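You operate a simulated robot arm through the tools that you are given. There is no shell and no other tool.

Carry out the task below with a simulated robot arm. There is one attempt and no reset: what you move stays moved.

JOB
Roll the slab level, lock the carriage and print it with the green stamp.
Fine: carriage catch open to roll, shut after; one print in the slab's middle; stamp back where it stood. Set down upright: green stamp. Where these are worked on the way, their far stop is far enough and under half their travel is too little: carriage catch.

It is judged by the outcome, as a careful person would: the job done as asked, and still so three seconds after it is handed in. It fails if anything else is knocked over, pushed out of place, dropped, spilled or broken.

ROBOT AND FRAMES
A 7-joint arm with a two-finger parallel gripper, fixed in place. Base frame: the origin is on the floor under the middle of its stand, x ahead of it, y to its left, z up; the work surface is at about z = 80. Readings come in cm, degrees, newtons and seconds.
With the tool pointing down near the work surface it reaches from about 44 to 92 cm from the base axis. Its first joint turns from -143.0 to 143.0 degrees. Payload 3 kg.
Tool frame: the origin (TCP) lies between the finger pads and is the grasp point; the fingertips stand 3 cm ahead of it; z points along the fingers, y is the line along which they close. The gripper opens to 9.4 cm. The fingers are 2.8 cm wide and 1 cm thick; the gripper's body (5 by 9.6 cm) begins 5.5 cm behind the TCP.
Orientation is told as [roll, pitch, yaw] about the base's x, y, z axes, in that order, counted from this pose: with the fingers straight down and closing along the base's y, the tool's x points along the base's -x, its y along +y and its z along -z.

CONTROLS
- The arm moves only by the tool arm_command. Its arguments are lists of equal length, an entry for each row: "delta_pos": the shift along the tool's x, y, z in units of 200 mm (1.0 is 200 mm), a list of three; "dr": the turn, a rotation vector about the tool's x, y, z in units of 180 degrees (1.0 is 180 degrees), a list of three; "jaw": the finger opening in cm, from 0 to 9.4. In form: {"delta_pos": [[dx, dy, dz], ...], "dr": [[rx, ry, rz], ...], "jaw": [jaw, ...]}. A call has 1 to 20 rows; each row is the pose to reach, as a shift and turn from the pose commanded when the call began, along the tool's axes at that moment. A call with a number of a shift or a turn outside -1 to 1 is refused whole. Each row takes 0.2 s and may step no farther than 5 cm and 8.6 degrees from the row before; otherwise, or with a gripper value out of range, the whole call is refused. A pose out of reach is approached as far as the arm can. The call stops where the force on the tool passes 90 N (or 10 N more than at its start, if that is more) or the arm is blocked; 0.2 s more then pass. Each finger travels about 7.2 cm/s and halts on what it meets, pressing with about 37 N; the grip force reading is that of the motor and also rises with nothing between the fingers. The clock runs only during rows and for 0.2 s after the last one: add rows that repeat a pose to give the fingers time. The reply holds the time, the measured pose of the TCP, the force on the tool along the base axes, the opening and the grip force, in the units named above and with some noise, with the torque about the TCP (base axes, N m) and any sound that the robot's microphone picked up.
- Cameras (640 x 400 px; columns grow to the right, rows downward): "scene" is fixed at [4.98, 49.95, 141.17]; the picture's right is [0.61, -0.80, 0.00], its down [-0.49, -0.37, -0.79] and it looks along [0.63, 0.48, -0.61] (base axes); focal length 228 px, centre (320, 200). "wrist" rides on the gripper at [7.6, 1.4, -10.2] in the tool frame; the picture's right is [-0.18, 0.98, 0.00], its down [-0.75, -0.14, -0.64] and it looks along [-0.63, -0.12, 0.77] (tool axes); focal length 243 px, centre (320, 200). There is no depth. A picture from a camera that has moved, and an enlarged one, comes with that camera's place and axes in the base frame and with its lens.
- capture(camera): a new picture of that camera. It takes no simulated time.
- close_up(camera, box): a new picture of the part [left, top, right, bottom] of that camera's present view, enlarged. It takes no simulated time.
- close_job(): hands the job in; it is judged then, once.

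Nothing tells you positions but the pictures and the camera data. Unless the task says otherwise, let go and move clear before handing in.

The tools are called after "Request:" by a JSON object that holds its "method" and its "body". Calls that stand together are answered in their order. arm_command: Moves the arm, as the interface text tells. Its arguments: {"type":"object","properties":{"delta_pos":{"type":"array"},"dr":{"type":"array"},"jaw":{"type":"array"}},"required":["delta_pos","dr","jaw"]} The other tools are called the same way: capture (camera) takes a picture; close_up (camera, box) takes an enlarged picture of a part of a camera's view; close_job () hands the job in.

At the start:

```text
time_s: 0.0
tool_pos: [36.27, 53.95, 121.42]
orientation: [0.1, 0.0, 0.0]
wrist_force: [-0.6, -0.1, -0.5]
ft_torque: [0.03, 0.0, 0.01]
finger_gap: 9.38
gripper_force: 0.1
```

scene: 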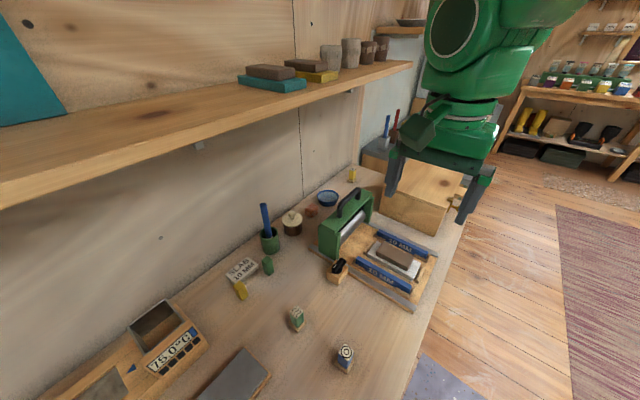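
wrist: 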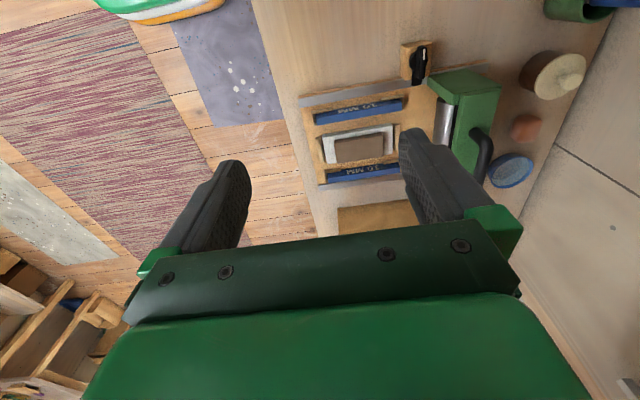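

I see a work bench with a roller carriage (green, with a handle) over a tray holding a clay slab between two blue 10 mm strips, a catch on a small block beside it, and small stamps nearer the camera. I'll look closer before moving.

Request:
{"method": "close_up", "body": {"camera": "scene", "box": [300, 160, 460, 320]}}

Request:
{"method": "close_up", "body": {"camera": "scene", "box": [210, 170, 370, 390]}}

Request:
{"method": "close_up", "body": {"camera": "wrist", "box": [280, 0, 640, 240]}}

```text
2.50 times, centred on (380, 240) of scene
camera zoom: at [4.98, 49.95, 141.17], right [0.61, -0.8, 0.0], down [-0.49, -0.37, -0.79], along [0.63, 0.48, -0.61], focal length 569 px, centre (170, 100)
```

zoom: 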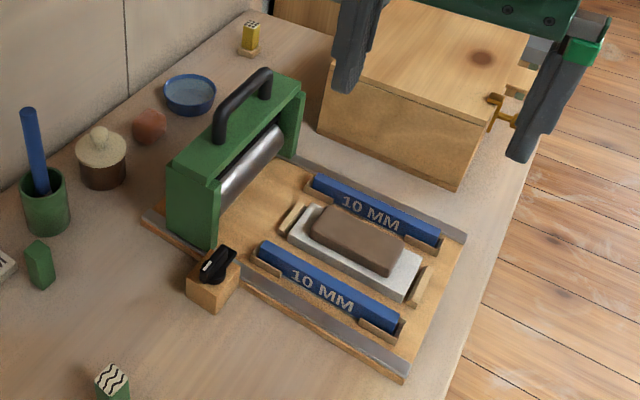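

```text
1.82 times, centred on (290, 280) of scene
camera zoom: at [4.98, 49.95, 141.17], right [0.61, -0.8, 0.0], down [-0.49, -0.37, -0.79], along [0.63, 0.48, -0.61], focal length 414 px, centre (374, 54)
```

zoom: 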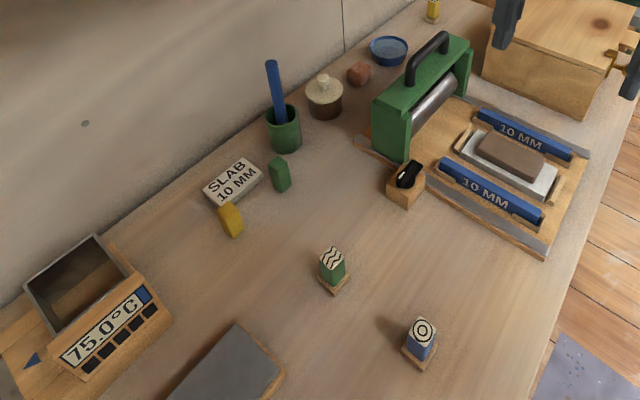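

```text
1.67 times, centred on (460, 120) of wrist
camera zoom: at [28.51, 55.27, 131.76], right [0.18, 0.98, 0.0], down [0.75, -0.14, 0.64], along [0.63, -0.12, -0.77], focal length 404 px, centre (87, 333)
```

zoom: 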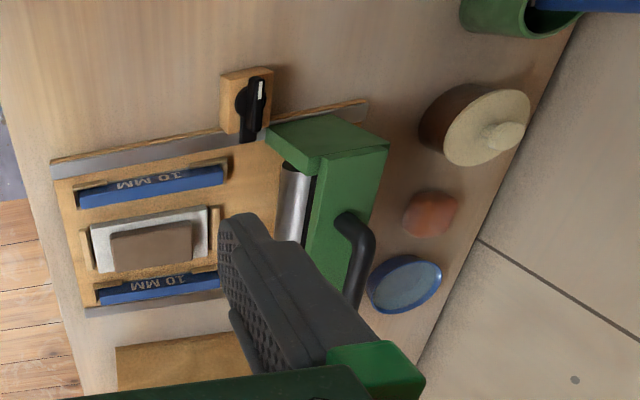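

The bed runs along base y (about x 43–66, y 48–83), with the carriage parked at its +y end and the catch near (41, 70). I'll bring the wrist camera closer to the catch and carriage to see how they work.

Request:
{"method": "arm_command", "body": {"delta_pos": [[0.03, 0.12, 0.14], [0.06, 0.25, 0.28], [0.09, 0.38, 0.42], [0.12, 0.5, 0.56], [0.15, 0.62, 0.7], [0.18, 0.74, 0.84], [0.19, 0.8, 0.95]], "dr": [[0, 0, 0], [0, 0, 0], [0, 0, 0], [0, 0, 0], [0, 0, 0], [0, 0, 0], [0, 0, 0]], "jaw": [9.4, 9.4, 9.4, 9.4, 9.4, 9.4, 9.4]}}

Request:
{"method": "capture", "body": {"camera": "wrist"}}

Request:
{"method": "capture", "body": {"camera": "scene"}}

```text
time_s: 1.6
tool_pos: [32.37, 69.92, 102.41]
orientation: [0.1, 0.0, 0.0]
wrist_force: [0.1, 0.2, 0.5]
ft_torque: [-0.02, 0.01, -0.03]
finger_gap: 9.41
gripper_force: 0.1
```

```text
taken
camera wrist: at [24.69, 71.3, 112.74], right [0.18, 0.98, 0.0], down [0.75, -0.14, 0.64], along [0.63, -0.12, -0.77], focal length 243 px, centre (320, 200)
```

wrist: 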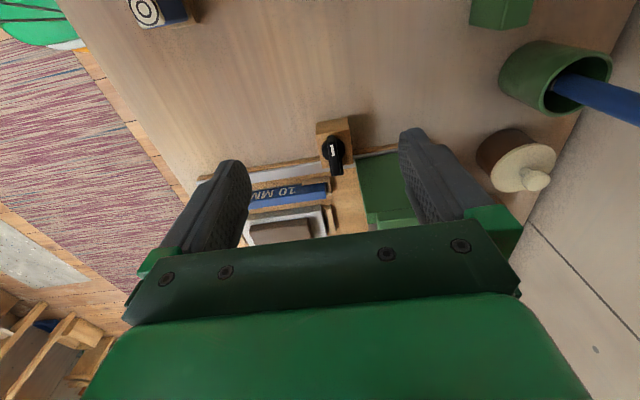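

```text
taken
```

scene: 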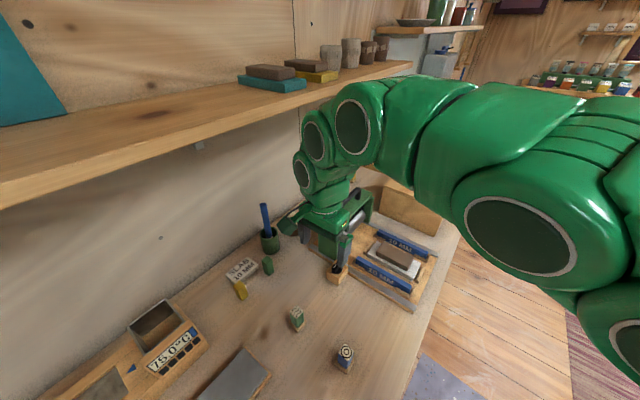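

Request:
{"method": "close_up", "body": {"camera": "wrist", "box": [240, 90, 430, 240]}}

Request:
{"method": "close_up", "body": {"camera": "wrist", "box": [300, 105, 370, 185]}}

Request:
{"method": "close_up", "body": {"camera": "scene", "box": [280, 170, 440, 310]}}

```text
2.67 times, centred on (335, 165) of wrist
camera zoom: at [24.69, 71.3, 112.74], right [0.18, 0.98, 0.0], down [0.75, -0.14, 0.64], along [0.63, -0.12, -0.77], focal length 647 px, centre (280, 293)
```

zoom: 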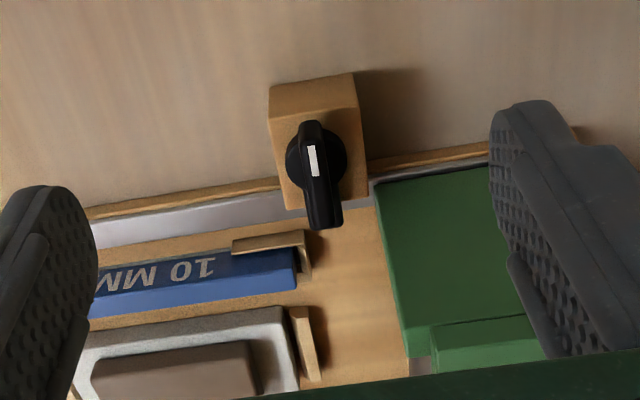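

```text
5.00 times, centred on (335, 145) of wrist
camera zoom: at [24.69, 71.3, 112.74], right [0.18, 0.98, 0.0], down [0.75, -0.14, 0.64], along [0.63, -0.12, -0.77], focal length 1213 px, centre (245, 475)
```

zoom: 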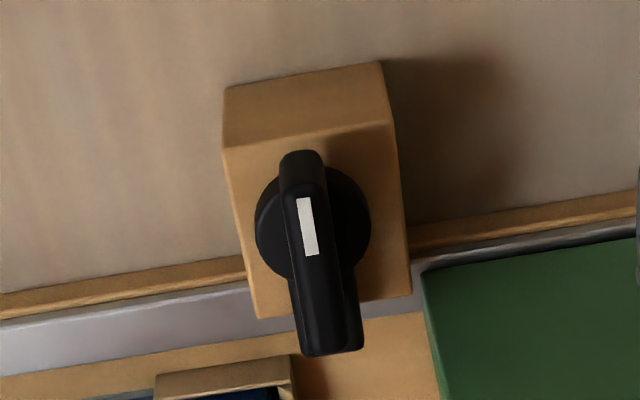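

```text
2.86 times, centred on (360, 240) of scene
camera zoom: at [4.98, 49.95, 141.17], right [0.61, -0.8, 0.0], down [-0.49, -0.37, -0.79], along [0.63, 0.48, -0.61], focal length 650 px, centre (206, 86)
```

zoom: 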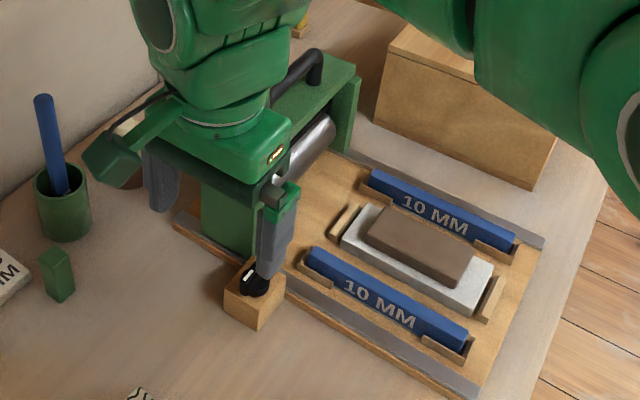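

The catch is a knob with a bar grip aligned along x, centred near (40, 70), bar top about z 87; the carriage's near corner is about (43.5, 72.8) and rises to about z 94.5. I'll shift to see the handle and the carriage top from closer.

Request:
{"method": "arm_command", "body": {"delta_pos": [[-0.05, 0.1, -0.1], [-0.12, 0.2, -0.2], [-0.18, 0.28, -0.3], [-0.18, 0.28, -0.3]], "dr": [[0, 0, 0], [0, 0, 0], [0, 0, 0], [0, 0, 0]], "jaw": [9.4, 9.4, 9.4, 9.4]}}

Request:
{"method": "capture", "body": {"camera": "wrist"}}

Request:
{"method": "capture", "body": {"camera": "scene"}}

```text
time_s: 2.6
tool_pos: [35.55, 75.07, 107.68]
orientation: [0.0, 0.0, 0.0]
wrist_force: [-0.2, 0.3, 0.1]
ft_torque: [-0.04, -0.06, 0.01]
finger_gap: 9.39
gripper_force: 0.1
out of reach, approached as far as the arm can: row 3, 4
```

```text
taken
camera wrist: at [27.84, 76.34, 118.03], right [0.18, 0.98, 0.0], down [0.75, -0.14, 0.64], along [0.63, -0.12, -0.77], focal length 243 px, centre (320, 200)
```

wrist: 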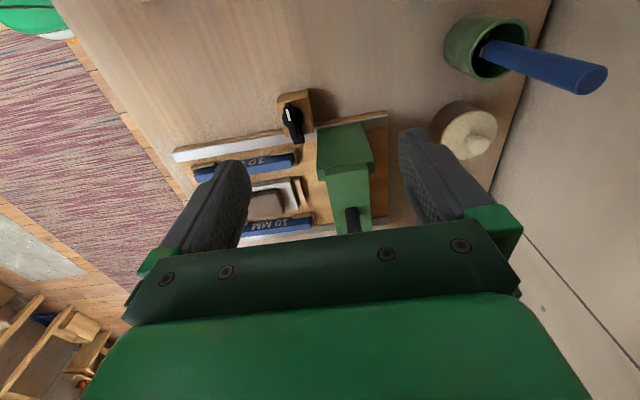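

```text
taken
```

scene: 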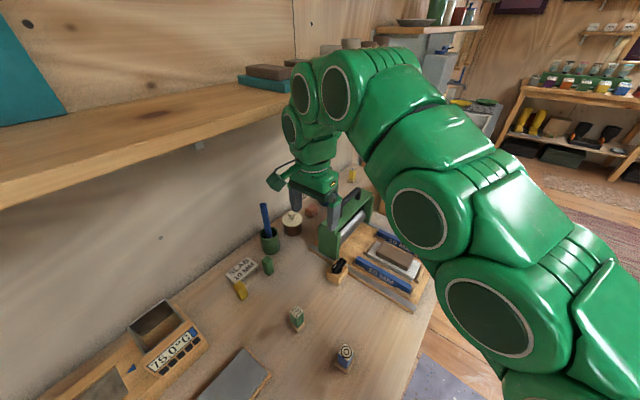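

Request:
{"method": "close_up", "body": {"camera": "wrist", "box": [270, 80, 420, 240]}}

Request:
{"method": "close_up", "body": {"camera": "scene", "box": [300, 170, 440, 310]}}

```text
2.50 times, centred on (345, 160) of wrist
camera zoom: at [27.84, 76.34, 118.03], right [0.18, 0.98, 0.0], down [0.75, -0.14, 0.64], along [0.63, -0.12, -0.77], focal length 606 px, centre (258, 300)
```

zoom: 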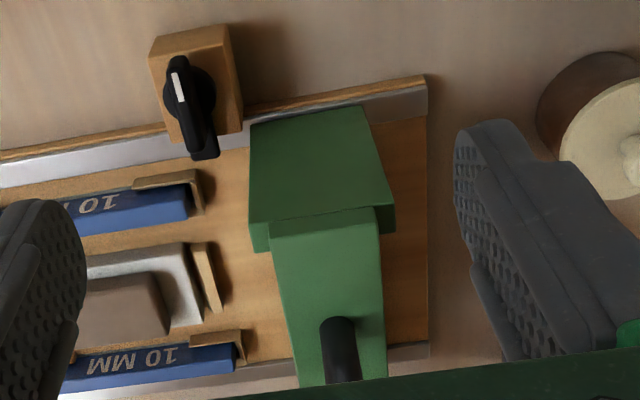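

```text
2.86 times, centred on (370, 240) of scene
camera zoom: at [4.98, 49.95, 141.17], right [0.61, -0.8, 0.0], down [-0.49, -0.37, -0.79], along [0.63, 0.48, -0.61], focal length 650 px, centre (177, 86)
```

zoom: 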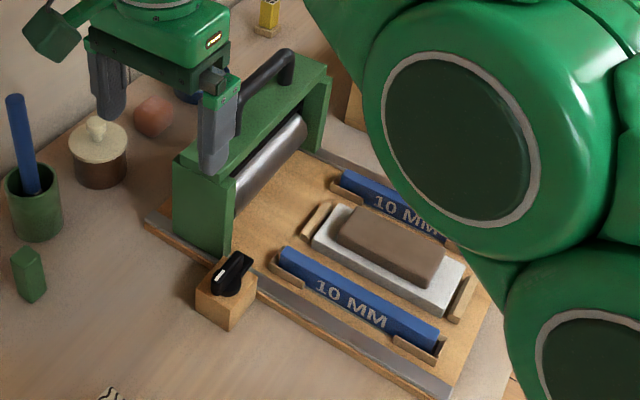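

Request:
{"method": "close_up", "body": {"camera": "scene", "box": [315, 240, 365, 290]}}

Request:
{"method": "close_up", "body": {"camera": "wrist", "box": [265, 70, 345, 150]}}

```text
8.00 times, centred on (340, 265) of scene
camera zoom: at [4.98, 49.95, 141.17], right [0.61, -0.8, 0.0], down [-0.49, -0.37, -0.79], along [0.63, 0.48, -0.61], focal length 1820 px, centre (160, -320)
```

zoom: 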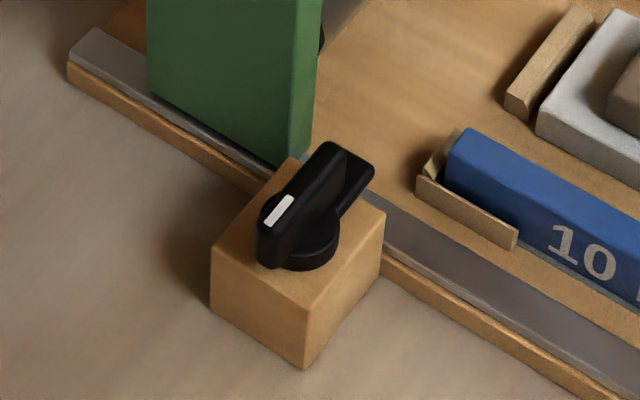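

```text
5.00 times, centred on (305, 110) of wrist
camera zoom: at [27.84, 76.34, 118.03], right [0.18, 0.98, 0.0], down [0.75, -0.14, 0.64], along [0.63, -0.12, -0.77], focal length 1213 px, centre (395, 650)
```

zoom: 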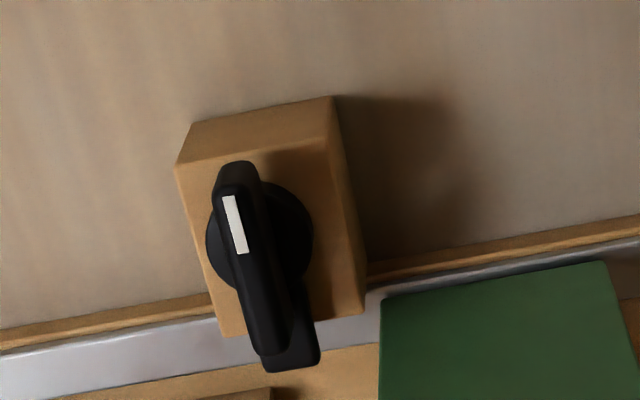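

The catch has a tongue under the bar pointing at the rail in front of the carriage, so it is shut now. I'll go above the knob (about 40, 70.1) with a narrower jaw and check the alignment.

Request:
{"method": "arm_command", "body": {"delta_pos": [[-0.07, -0.08, 0.1], [-0.14, -0.16, 0.25], [-0.22, -0.25, 0.38], [-0.22, -0.25, 0.52], [-0.22, -0.25, 0.62]], "dr": [[0, 0, 0], [0, 0, 0], [0, 0, 0], [0, 0, 0], [0, 0, 0]], "jaw": [9.4, 8, 6, 5, 5]}}

Request:
{"method": "capture", "body": {"camera": "wrist"}}

Request:
{"method": "close_up", "body": {"camera": "scene", "box": [290, 200, 400, 300]}}

```text
time_s: 3.8
tool_pos: [40.01, 69.95, 95.35]
orientation: [0.1, 0.0, -0.1]
wrist_force: [0.0, 1.1, 0.3]
ft_torque: [0.03, -0.01, 0.0]
finger_gap: 5.01
gripper_force: 0.0
```

```text
taken
camera wrist: at [32.35, 71.31, 105.65], right [0.18, 0.98, 0.0], down [0.75, -0.14, 0.64], along [0.63, -0.12, -0.77], focal length 243 px, centre (320, 200)
```

wrist: 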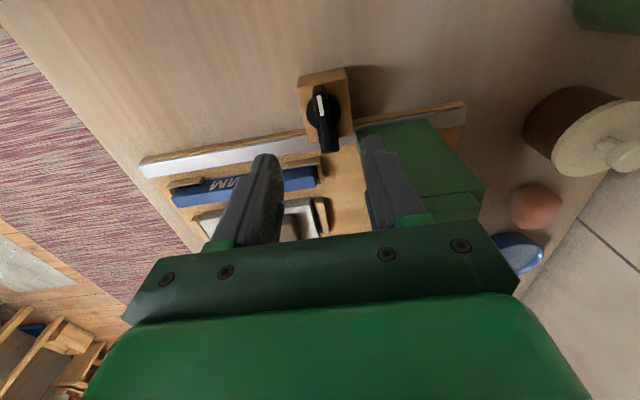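

```text
4.00 times, centred on (345, 250) of scene
camera zoom: at [4.98, 49.95, 141.17], right [0.61, -0.8, 0.0], down [-0.49, -0.37, -0.79], along [0.63, 0.48, -0.61], focal length 910 px, centre (220, 0)
```

zoom: 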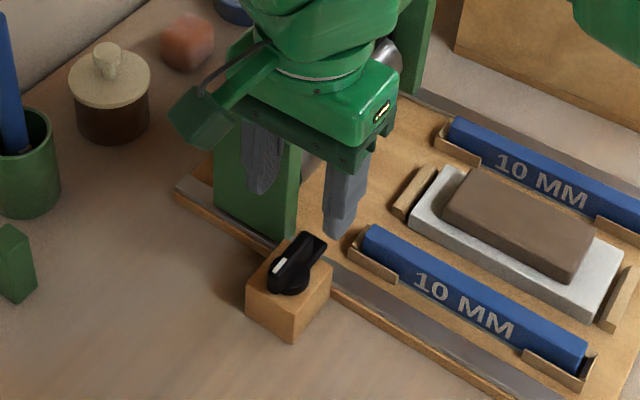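

Request:
{"method": "close_up", "body": {"camera": "wrist", "box": [280, 55, 370, 165]}}

```text
3.64 times, centred on (325, 110) of wrist
camera zoom: at [32.35, 71.31, 105.65], right [0.18, 0.98, 0.0], down [0.75, -0.14, 0.64], along [0.63, -0.12, -0.77], focal length 882 px, centre (302, 527)
```

zoom: 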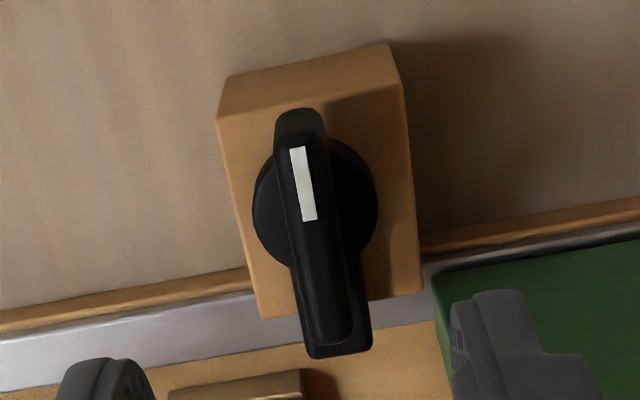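

The knob axis reads about (39.85, 70.2) with the bar along x, so I descend with the fingers straddling the bar and close on it.

Request:
{"method": "arm_command", "body": {"delta_pos": [[0.005, 0.0125, 0.1], [0.005, 0.0125, 0.2], [0.005, 0.0125, 0.28], [0.005, 0.0125, 0.315], [0.005, 0.0125, 0.315]], "dr": [[0, 0, 0], [0, 0, 0], [0, 0, 0], [0, 0, 0], [0, 0, 0]], "jaw": [5, 5, 5, 5, 5]}}

Request:
{"method": "close_up", "body": {"camera": "wrist", "box": [240, 80, 420, 230]}}

Request:
{"method": "close_up", "body": {"camera": "scene", "box": [290, 200, 400, 300]}}

```text
time_s: 5.0
tool_pos: [40.07, 70.15, 89.13]
orientation: [0.0, -0.1, -0.1]
wrist_force: [0.8, -0.3, 0.4]
ft_torque: [0.02, -0.01, 0.04]
finger_gap: 5.0
gripper_force: 0.0
```

```text
2.67 times, centred on (330, 155) of wrist
camera zoom: at [32.23, 71.52, 99.38], right [0.18, 0.98, 0.0], down [0.75, -0.14, 0.64], along [0.63, -0.12, -0.77], focal length 647 px, centre (293, 320)
```

zoom: 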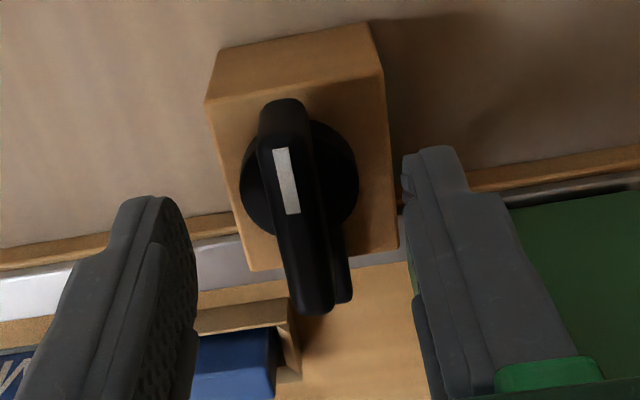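

```text
4.00 times, centred on (345, 250) of scene
camera zoom: at [4.98, 49.95, 141.17], right [0.61, -0.8, 0.0], down [-0.49, -0.37, -0.79], along [0.63, 0.48, -0.61], focal length 910 px, centre (220, 0)
```

zoom: 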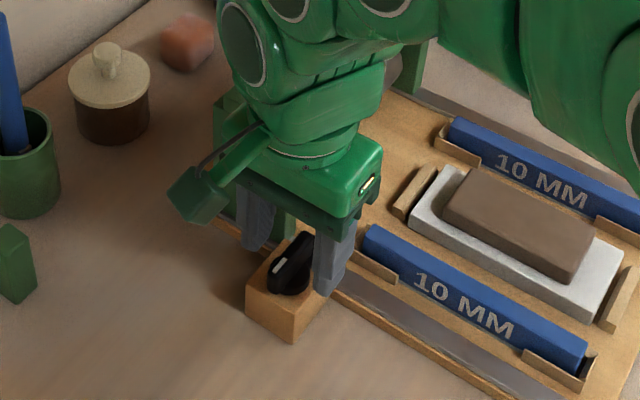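

Request:
{"method": "arm_command", "body": {"delta_pos": [[0, 0, 0], [0, 0, 0], [0, 0, 0], [0, 0, 0]], "dr": [[0, 0, 0], [0, 0, 0], [0, 0, 0], [0, 0, 0]], "jaw": [3, 1.5, 0.5, 0.5]}}

Request:
{"method": "close_up", "body": {"camera": "wrist", "box": [240, 80, 420, 230]}}

```text
time_s: 6.0
tool_pos: [39.94, 70.25, 89.09]
orientation: [0.1, 0.0, 0.0]
wrist_force: [1.3, 13.0, 0.0]
ft_torque: [0.27, -0.21, 0.05]
finger_gap: 1.23
gripper_force: 6.1
```

```text
2.67 times, centred on (330, 155) of wrist
camera zoom: at [32.2, 71.56, 99.41], right [0.18, 0.98, 0.0], down [0.75, -0.14, 0.64], along [0.63, -0.12, -0.77], focal length 647 px, centre (293, 320)
```

zoom: 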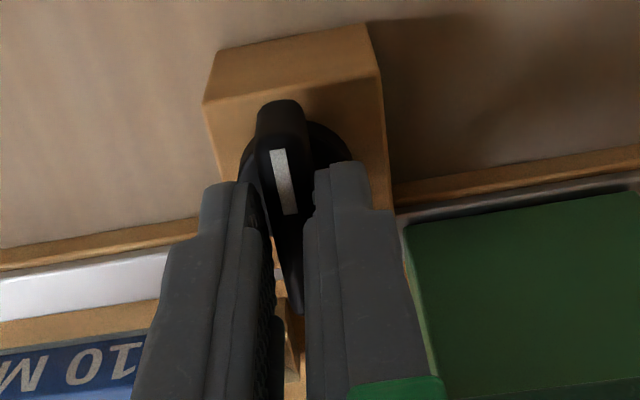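

The bar is gripped (1.2 cm wide) with a small sideways load, so I'll tighten, re-centre slightly toward +y, and probe a small turn to find which way the catch opens.

Request:
{"method": "arm_command", "body": {"delta_pos": [[0, 0.006, 0], [0, 0.006, 0], [0, 0.006, 0], [0, 0.006, 0], [0, 0.006, 0]], "dr": [[0, 0, 0], [0, 0, 0], [0, 0, -0.03], [0, 0, -0.045], [0, 0, -0.045]], "jaw": [0, 0, 0, 0, 0]}}

```text
time_s: 7.2
tool_pos: [39.89, 70.19, 89.06]
orientation: [0.0, 0.0, 8.1]
wrist_force: [-7.7, -2.5, 11.1]
ft_torque: [-0.01, -0.13, -0.01]
finger_gap: 1.09
gripper_force: 44.3
```

Request:
{"method": "close_up", "body": {"camera": "wrist", "box": [240, 80, 420, 230]}}

Request:
{"method": "close_up", "body": {"camera": "scene", "box": [300, 220, 380, 300]}}

```text
2.67 times, centred on (330, 155) of wrist
camera zoom: at [32.07, 70.54, 99.39], right [0.04, 1.0, 0.0], down [0.77, -0.03, 0.64], along [0.64, -0.03, -0.77], focal length 647 px, centre (293, 320)
```

zoom: 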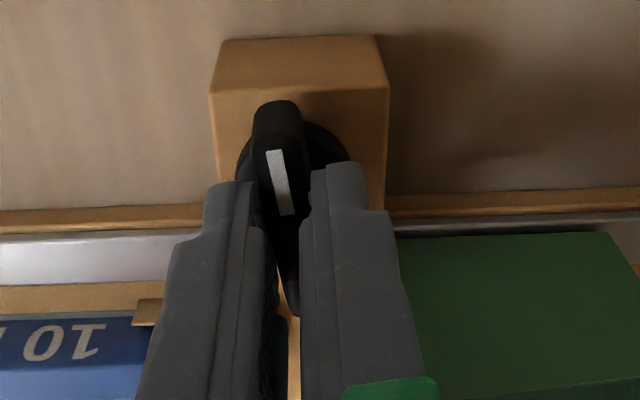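

```text
5.00 times, centred on (340, 260) of scene
camera zoom: at [4.98, 49.95, 141.17], right [0.61, -0.8, 0.0], down [-0.49, -0.37, -0.79], along [0.63, 0.48, -0.61], focal length 1137 px, centre (220, -100)
```

zoom: 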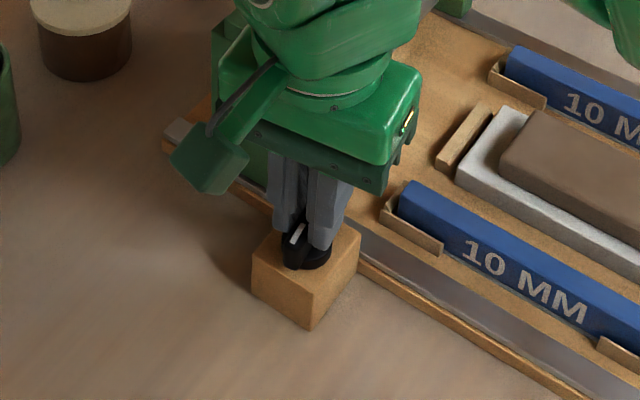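

The knob turned with the gripper with almost no torque, so counter-clockwise is the opening direction. I'll continue turning in small steps.

Request:
{"method": "arm_command", "body": {"delta_pos": [[0, 0, 0], [0, 0, 0], [0, 0, 0], [0, 0, 0], [0, 0, 0]], "dr": [[0, 0, -0.04], [0, 0, -0.08], [0, 0, -0.12], [0, 0, -0.16], [0, 0, -0.2]], "jaw": [0, 0, 0, 0, 0]}}

Request:
{"method": "close_up", "body": {"camera": "wrist", "box": [240, 80, 420, 230]}}

Request:
{"method": "close_up", "body": {"camera": "scene", "box": [300, 220, 380, 300]}}

```text
time_s: 8.4
tool_pos: [40.05, 70.27, 89.02]
orientation: [0.0, 0.1, 44.2]
wrist_force: [-4.2, -8.5, 19.3]
ft_torque: [-0.5, 0.34, 0.02]
finger_gap: 1.09
gripper_force: 44.7
```

```text
2.67 times, centred on (330, 155) of wrist
camera zoom: at [33.39, 65.89, 99.39], right [-0.55, 0.83, 0.0], down [0.64, 0.42, 0.64], along [0.53, 0.35, -0.77], focal length 647 px, centre (293, 320)
```

zoom: 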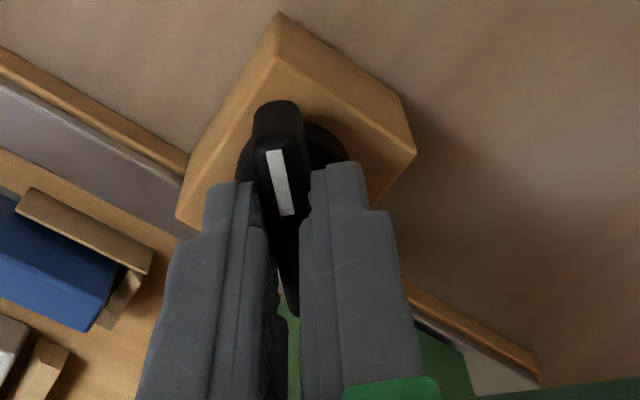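

```text
5.00 times, centred on (340, 260) of scene
camera zoom: at [4.98, 49.95, 141.17], right [0.61, -0.8, 0.0], down [-0.49, -0.37, -0.79], along [0.63, 0.48, -0.61], focal length 1137 px, centre (220, -100)
```

zoom: 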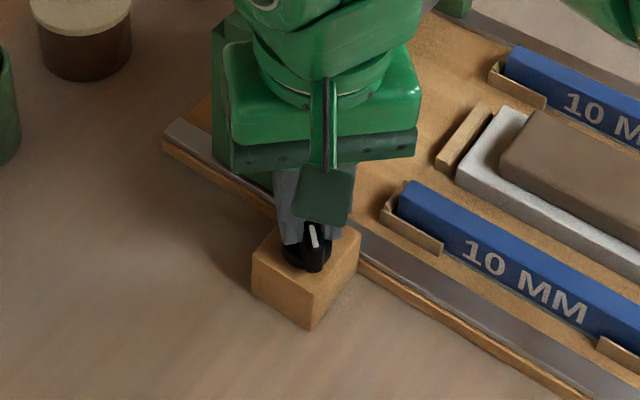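

It turns along with the gripper (44° now); continuing toward its far stop.

Request:
{"method": "arm_command", "body": {"delta_pos": [[0, 0, -0.003], [0, 0, -0.003], [0, 0, -0.003], [0, 0, -0.003], [0, 0, -0.003]], "dr": [[0, 0, -0.04], [0, 0, -0.08], [0, 0, -0.12], [0, 0, -0.16], [0, 0, -0.2]], "jaw": [0, 0, 0, 0, 0]}}

Request:
{"method": "close_up", "body": {"camera": "wrist", "box": [240, 80, 420, 230]}}

Request:
{"method": "close_up", "body": {"camera": "scene", "box": [300, 220, 380, 300]}}

```text
time_s: 9.6
tool_pos: [40.06, 70.29, 89.03]
orientation: [0.1, 0.0, 80.1]
wrist_force: [1.2, -16.7, -3.2]
ft_torque: [-1.37, 0.21, 0.0]
finger_gap: 1.09
gripper_force: 44.5
```

```text
2.67 times, centred on (330, 155) of wrist
camera zoom: at [37.19, 62.91, 99.4], right [-0.94, 0.35, 0.0], down [0.27, 0.72, 0.64], along [0.22, 0.6, -0.77], focal length 647 px, centre (293, 320)
```

zoom: 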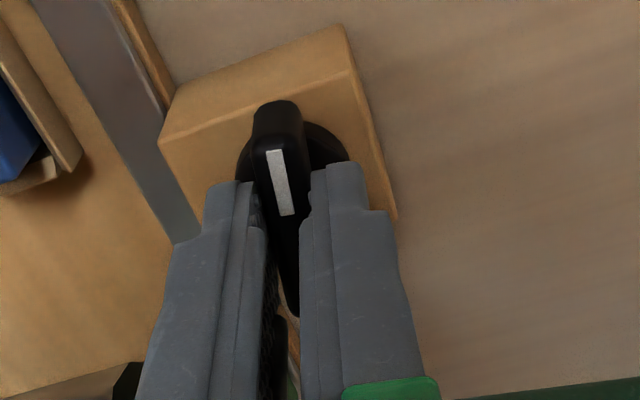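

```text
5.00 times, centred on (340, 260) of scene
camera zoom: at [4.98, 49.95, 141.17], right [0.61, -0.8, 0.0], down [-0.49, -0.37, -0.79], along [0.63, 0.48, -0.61], focal length 1137 px, centre (220, -100)
```

zoom: 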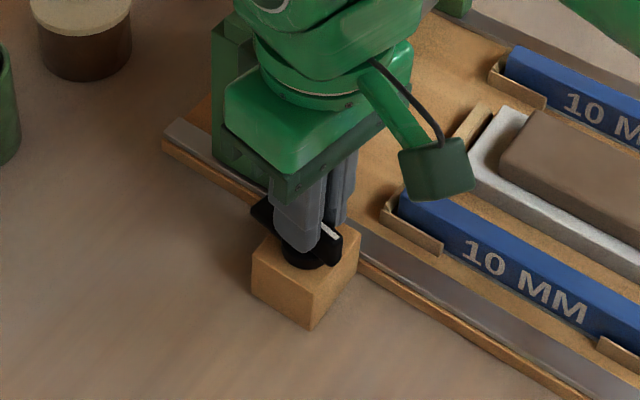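

Request:
{"method": "arm_command", "body": {"delta_pos": [[0, 0, 0], [0, 0, 0], [0, 0, 0]], "dr": [[0, 0, -0.03], [0, 0, -0.055], [0, 0, -0.055]], "jaw": [0, 0, 0]}}

Request:
{"method": "close_up", "body": {"camera": "wrist", "box": [240, 80, 420, 230]}}

Request:
{"method": "close_up", "body": {"camera": "scene", "box": [300, 220, 380, 300]}}

```text
time_s: 10.4
tool_pos: [39.95, 70.26, 89.07]
orientation: [0.0, -0.1, 90.0]
wrist_force: [5.3, -14.9, -10.8]
ft_torque: [0.54, -0.07, 0.0]
finger_gap: 1.09
gripper_force: 43.9
```

```text
2.67 times, centred on (330, 155) of wrist
camera zoom: at [38.47, 62.55, 99.39], right [-0.98, 0.18, 0.0], down [0.14, 0.75, 0.64], along [0.12, 0.63, -0.77], focal length 647 px, centre (293, 320)
```

zoom: 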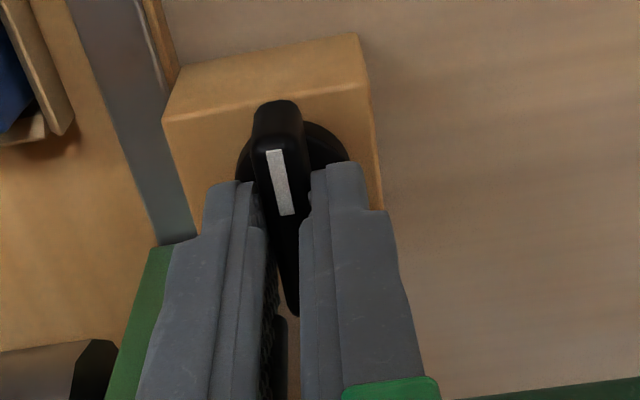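

```text
5.00 times, centred on (340, 260) of scene
camera zoom: at [4.98, 49.95, 141.17], right [0.61, -0.8, 0.0], down [-0.49, -0.37, -0.79], along [0.63, 0.48, -0.61], focal length 1137 px, centre (220, -100)
```

zoom: 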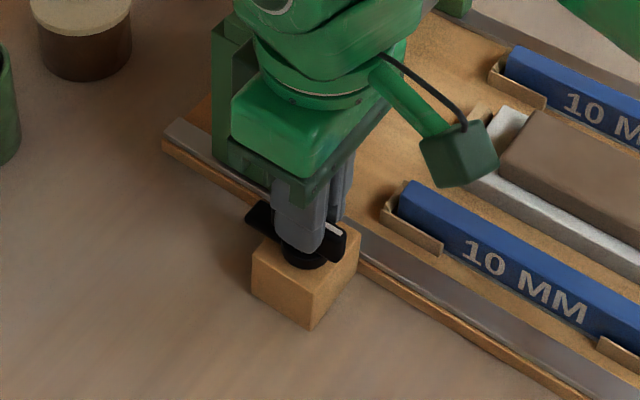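

Request:
{"method": "arm_command", "body": {"delta_pos": [[0, 0, 0], [0, 0, 0], [0, 0, 0]], "dr": [[0, 0, -0.025], [0, 0, -0.045], [0, 0, -0.045]], "jaw": [0, 0, 0]}}

Request:
{"method": "close_up", "body": {"camera": "wrist", "box": [240, 80, 420, 230]}}

```text
time_s: 11.2
tool_pos: [40.07, 70.22, 89.02]
orientation: [0.0, 0.0, 98.1]
wrist_force: [9.4, -5.8, -10.1]
ft_torque: [0.44, -0.25, -1.45]
finger_gap: 1.38
gripper_force: 45.0
```

```text
2.67 times, centred on (330, 155) of wrist
camera zoom: at [39.55, 62.46, 99.41], right [-1.0, 0.04, 0.0], down [0.03, 0.77, 0.64], along [0.03, 0.64, -0.77], focal length 647 px, centre (293, 320)
```

zoom: 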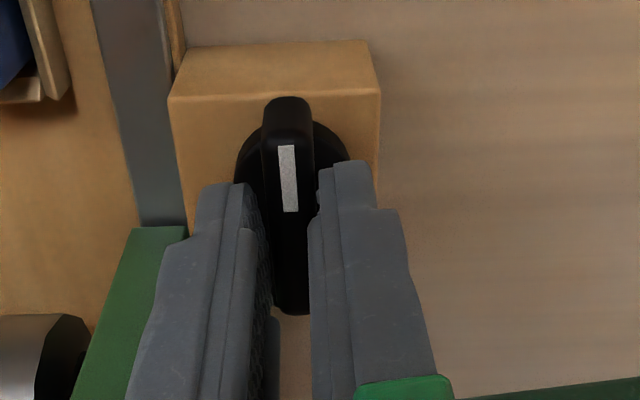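

At 98° the torque jumps, so the stop is at about 90° and the catch is fully open. I'll ease back to 90°, release, and lift straight up.

Request:
{"method": "arm_command", "body": {"delta_pos": [[0, 0, 0], [0, 0, 0], [0, 0, 0], [0, 0, -0.1], [0, 0, -0.25], [0, 0, -0.45], [0, 0, -0.65]], "dr": [[0, 0, 0.042], [0, 0, 0.042], [0, 0, 0.042], [0, 0, 0.042], [0, 0, 0.042], [0, 0, 0.042], [0, 0, 0.042]], "jaw": [0, 2, 4, 4, 4, 4, 4]}}

Request:
{"method": "capture", "body": {"camera": "wrist"}}

Request:
{"method": "close_up", "body": {"camera": "scene", "box": [290, 170, 430, 310]}}

```text
time_s: 12.8
tool_pos: [40.05, 70.34, 102.06]
orientation: [0.0, 0.0, 90.5]
wrist_force: [0.2, -0.3, 1.2]
ft_torque: [0.02, -0.01, -0.01]
finger_gap: 4.0
gripper_force: 0.0
```

```text
taken
camera wrist: at [38.46, 62.54, 112.42], right [-0.98, 0.17, 0.0], down [0.13, 0.76, 0.64], along [0.11, 0.63, -0.77], focal length 243 px, centre (320, 200)
```

wrist: 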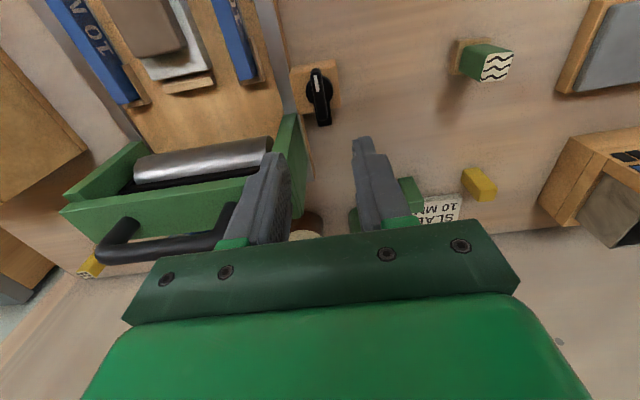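

```text
2.86 times, centred on (360, 240) of scene
camera zoom: at [4.98, 49.95, 141.17], right [0.61, -0.8, 0.0], down [-0.49, -0.37, -0.79], along [0.63, 0.48, -0.61], focal length 650 px, centre (206, 86)
```

zoom: 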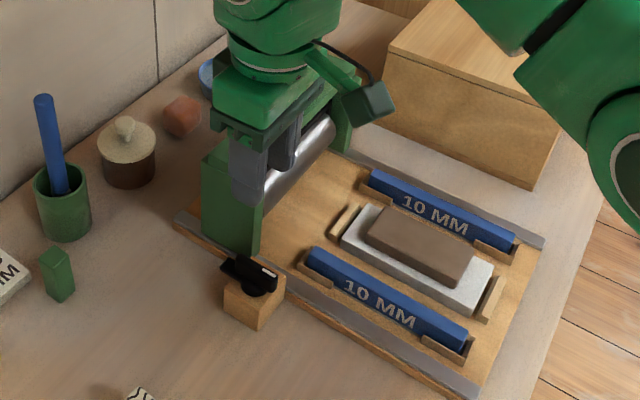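

The catch now stands open with the tongue turned away from the rail. The handle bar spans about x 49.5–60 at y 76.4, z 98.7, beyond straight-down reach, so I'll turn back to yaw 0 and then tilt the fingers outward (+x) to grip it.

Request:
{"method": "arm_command", "body": {"delta_pos": [[0, 0.03, -0.04], [0, 0.06, -0.08], [0, 0.1, -0.12], [0, 0.14, -0.16], [0, 0.17, -0.2], [0, 0.2, -0.2], [0, 0.2, -0.2], [0, 0.2, -0.2], [0, 0.2, -0.2], [0, 0.2, -0.2], [0, 0.2, -0.2], [0, 0.2, -0.2]], "dr": [[0, 0, 0.045], [0, 0, 0.09], [0, 0, 0.135], [0, 0, 0.18], [0, 0, 0.225], [0, 0, 0.27], [0, 0, 0.315], [0, 0, 0.36], [0, 0, 0.405], [0, 0, 0.45], [0, 0, 0.495], [0, 0, 0.502]], "jaw": [4, 4, 4, 5, 5, 6, 6, 6, 6, 6, 6, 6]}}

```text
time_s: 15.4
tool_pos: [35.79, 70.21, 106.04]
orientation: [0.1, 0.0, 0.1]
wrist_force: [0.0, 0.0, 0.9]
ft_torque: [0.01, 0.03, -0.03]
finger_gap: 6.0
gripper_force: 0.1
```

Request:
{"method": "arm_command", "body": {"delta_pos": [[0, 0, 0], [0, 0, 0], [0, 0, 0], [0, 0, 0], [0, 0, 0]], "dr": [[0, -0.04, 0], [0, -0.08, 0], [0, -0.12, 0], [0, -0.16, 0], [0, -0.167, 0]], "jaw": [6, 6, 6, 6, 6]}}

Request:
{"method": "capture", "body": {"camera": "wrist"}}

Request:
{"method": "capture", "body": {"camera": "scene"}}

```text
time_s: 16.6
tool_pos: [35.93, 70.24, 106.09]
orientation: [-0.1, -30.2, 0.1]
wrist_force: [0.8, 0.3, -0.3]
ft_torque: [0.01, 0.01, -0.02]
finger_gap: 5.99
gripper_force: 0.0
```

```text
taken
camera wrist: at [24.14, 71.54, 111.19], right [0.16, 0.98, 0.09], down [0.33, -0.14, 0.93], along [0.93, -0.12, -0.35], focal length 243 px, centre (320, 200)
```

wrist: 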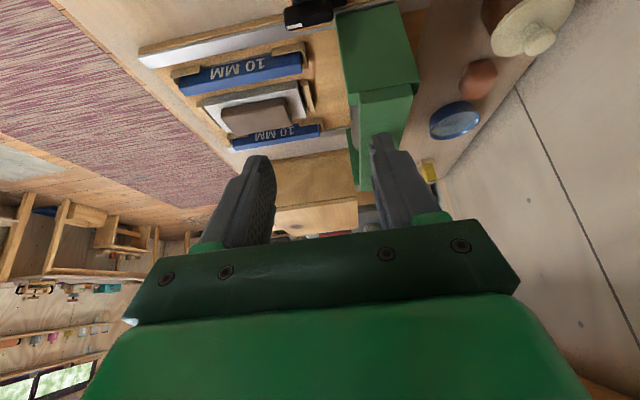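

```text
taken
```

scene: 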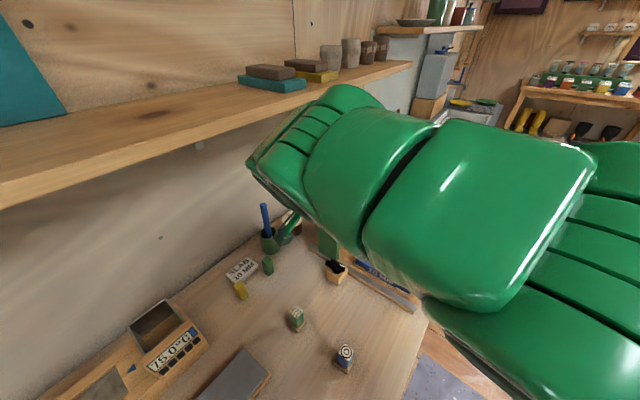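

Request:
{"method": "arm_command", "body": {"delta_pos": [[-0.1, 0.07, 0.06], [-0.22, 0.14, 0.15], [-0.34, 0.22, 0.26], [-0.44, 0.28, 0.36], [-0.489, 0.308, 0.4095], [-0.489, 0.308, 0.4095]], "dr": [[0, 0, 0], [0, 0, 0], [0, 0, 0], [0, 0, 0], [0, 0, 0], [0, 0, 0]], "jaw": [6, 6, 6, 6, 6, 6]}}

Request:
{"method": "capture", "body": {"camera": "wrist"}}

Request:
{"method": "capture", "body": {"camera": "scene"}}

```text
time_s: 18.0
tool_pos: [48.61, 76.33, 103.99]
orientation: [0.0, -30.0, 0.0]
wrist_force: [0.0, -0.9, 0.0]
ft_torque: [-0.01, 0.01, -0.03]
finger_gap: 6.01
gripper_force: 0.0
```

```text
taken
camera wrist: at [36.71, 77.71, 109.07], right [0.16, 0.98, 0.09], down [0.33, -0.14, 0.93], along [0.93, -0.12, -0.35], focal length 243 px, centre (320, 200)
```

wrist: 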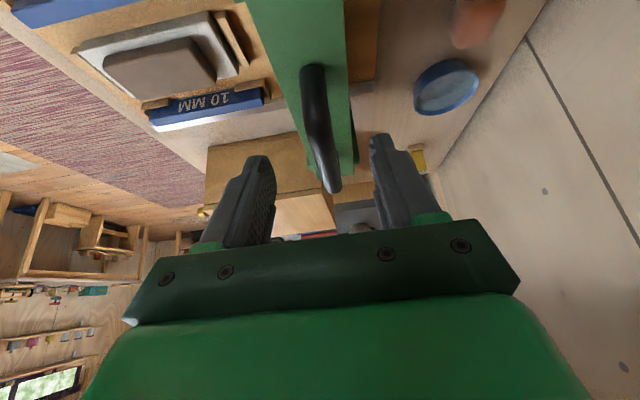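

```text
taken
```

scene: 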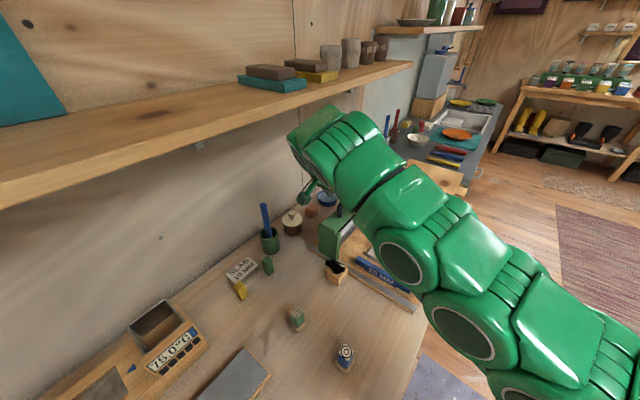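

The handle bar lies squarely between the fingers. I'll advance along the tool axis and close on it.

Request:
{"method": "arm_command", "body": {"delta_pos": [[0, 0, 0.1], [0, 0, 0.2], [0, 0, 0.28], [0, 0, 0.28], [0, 0, 0.28], [0, 0, 0.28]], "dr": [[0, 0, 0], [0, 0, 0], [0, 0, 0], [0, 0, 0], [0, 0, 0], [0, 0, 0]], "jaw": [6, 6, 6, 3.5, 2, 1.8]}}

Request:
{"method": "capture", "body": {"camera": "wrist"}}

```text
time_s: 19.4
tool_pos: [51.22, 76.36, 98.97]
orientation: [-0.1, -30.0, 0.2]
wrist_force: [0.4, -0.5, -5.1]
ft_torque: [0.02, -0.35, -0.17]
finger_gap: 2.22
gripper_force: 44.8
```

```text
taken
camera wrist: at [39.45, 77.76, 104.11], right [0.16, 0.98, 0.09], down [0.33, -0.14, 0.93], along [0.93, -0.12, -0.35], focal length 243 px, centre (320, 200)
```

wrist: 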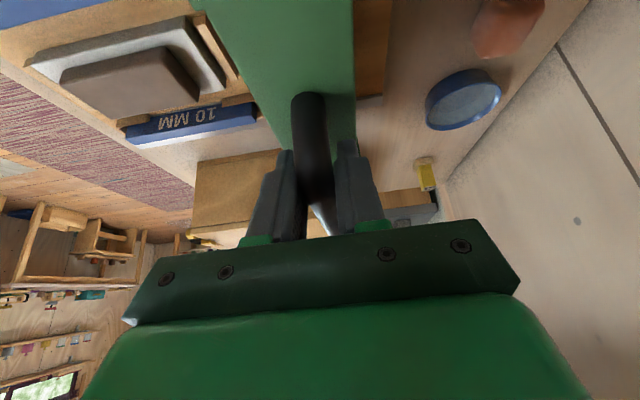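

The handle is firmly gripped. I'll roll the carriage slowly toward -y and watch the forces.

Request:
{"method": "arm_command", "body": {"delta_pos": [[0, -0.05, 0], [0, -0.12, 0], [0, -0.2, 0], [0, -0.28, 0], [0, -0.36, 0], [0, -0.4, 0]], "dr": [[0, 0, 0], [0, 0, 0], [0, 0, 0], [0, 0, 0], [0, 0, 0], [0, 0, 0]], "jaw": [1.5, 1.5, 1.5, 1.5, 1.5, 1.5]}}

Request:
{"method": "capture", "body": {"camera": "wrist"}}

Request:
{"method": "capture", "body": {"camera": "scene"}}

```text
time_s: 20.8
tool_pos: [51.28, 68.55, 99.07]
orientation: [-0.2, -29.9, 0.1]
wrist_force: [8.5, 6.5, -23.5]
ft_torque: [0.02, -0.97, -0.2]
finger_gap: 2.19
gripper_force: 44.9
```

```text
taken
camera wrist: at [39.45, 69.79, 104.16], right [0.16, 0.98, 0.09], down [0.33, -0.14, 0.93], along [0.93, -0.12, -0.35], focal length 243 px, centre (320, 200)
```

wrist: 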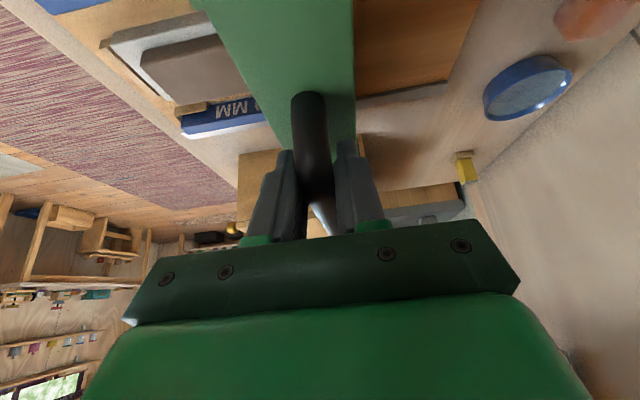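

```text
taken
```

scene: 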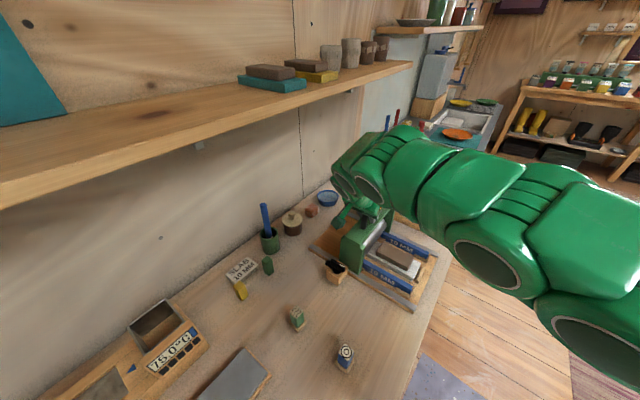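

The carriage rolls freely; it is at about y 68.5 now. Continuing over the slab, easing down slightly to relieve the vertical load.

Request:
{"method": "arm_command", "body": {"delta_pos": [[0.0016, -0.07, 0.0078], [0.0016, -0.14, 0.0078], [0.0016, -0.21, 0.0078], [0.0016, -0.28, 0.0078], [0.0016, -0.35, 0.0078], [0.0016, -0.42, 0.0078], [0.0016, -0.49, 0.0078], [0.0016, -0.56, 0.0078]], "dr": [[0, 0, 0], [0, 0, 0], [0, 0, 0], [0, 0, 0], [0, 0, 0], [0, 0, 0], [0, 0, 0], [0, 0, 0]], "jaw": [1.5, 1.5, 1.5, 1.5, 1.5, 1.5, 1.5, 1.5]}}

Request:
{"method": "capture", "body": {"camera": "scene"}}

```text
time_s: 22.6
tool_pos: [51.39, 57.21, 98.9]
orientation: [0.0, -30.1, 0.1]
wrist_force: [-19.1, 1.4, 16.8]
ft_torque: [0.04, 0.61, -0.27]
finger_gap: 2.24
gripper_force: 45.3
```

```text
taken
```

scene: 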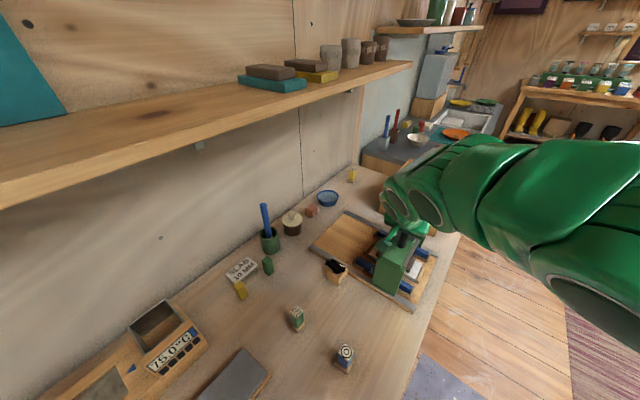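

Request:
{"method": "arm_command", "body": {"delta_pos": [[0.001, -0.05, -0.005], [0.001, -0.1, -0.005], [0.001, -0.15, -0.005], [0.001, -0.19, -0.005], [0.001, -0.22, -0.005], [0.001, -0.24, -0.005], [0.001, -0.255, -0.005]], "dr": [[0, 0, 0], [0, 0, 0], [0, 0, 0], [0, 0, 0], [0, 0, 0], [0, 0, 0], [0, 0, 0]], "jaw": [1.5, 1.5, 1.5, 1.5, 1.5, 1.5, 1.5]}}

Request:
{"method": "capture", "body": {"camera": "scene"}}

Request:
{"method": "capture", "body": {"camera": "wrist"}}

```text
time_s: 24.1
tool_pos: [51.22, 52.98, 98.97]
orientation: [0.9, -30.2, 0.3]
wrist_force: [20.8, 21.5, -22.6]
ft_torque: [0.04, -0.4, -0.38]
finger_gap: 2.21
gripper_force: 45.2
stopped in row 7: the force on the tool passed its limit at 97 N (the readings are from after the stop); the commanded pose is now the measured one
```

```text
taken
```

scene: 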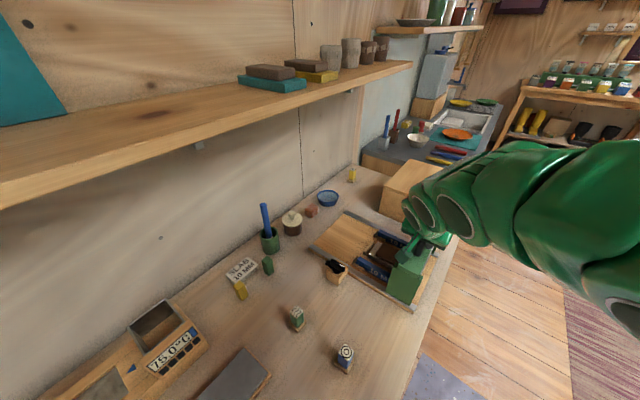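

```text
taken
camera wrist: at [39.3, 54.15, 104.18], right [0.15, 0.98, 0.1], down [0.33, -0.15, 0.93], along [0.93, -0.1, -0.35], focal length 243 px, centre (320, 200)
```

wrist: 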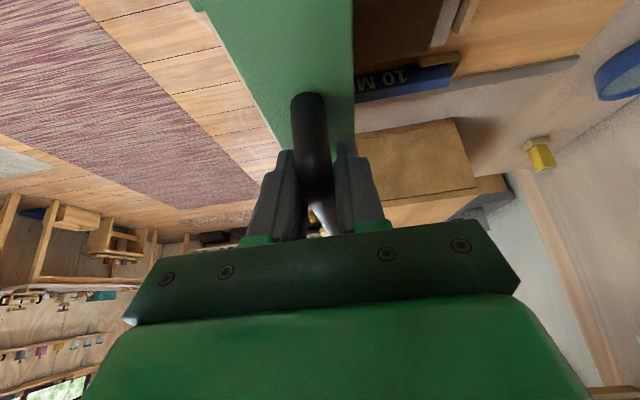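

The carriage met its far stop at about y 53. Checking the slab before rolling back.

Request:
{"method": "close_up", "body": {"camera": "scene", "box": [300, 190, 450, 320]}}

Request:
{"method": "close_up", "body": {"camera": "wrist", "box": [320, 0, 480, 120]}}

```text
3.08 times, centred on (375, 255) of scene
camera zoom: at [4.98, 49.95, 141.17], right [0.61, -0.8, 0.0], down [-0.49, -0.37, -0.79], along [0.63, 0.48, -0.61], focal length 700 px, centre (151, 31)
```

zoom: 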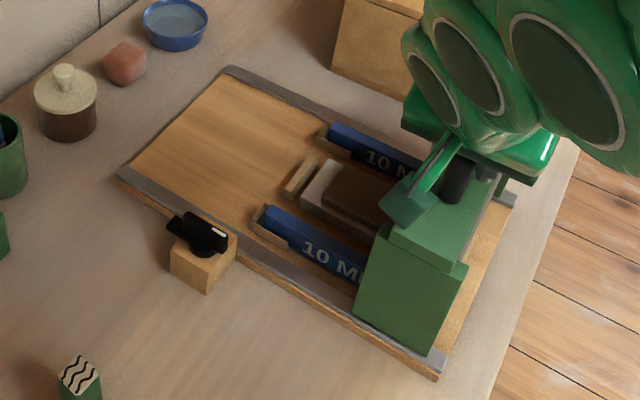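

```text
3.33 times, centred on (400, 60) of wrist
camera zoom: at [39.3, 54.15, 104.18], right [0.15, 0.98, 0.1], down [0.33, -0.15, 0.93], along [0.93, -0.1, -0.35], focal length 809 px, centre (53, 667)
```

zoom: 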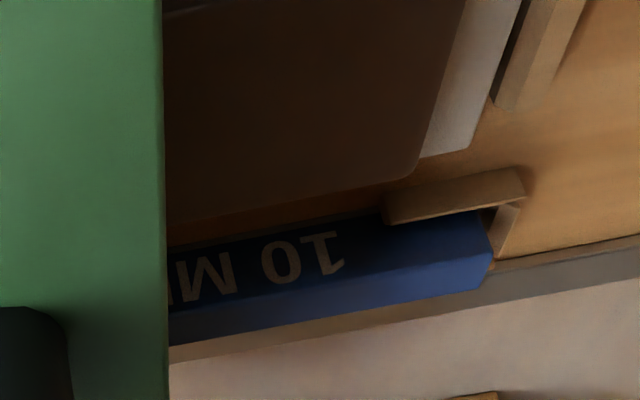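

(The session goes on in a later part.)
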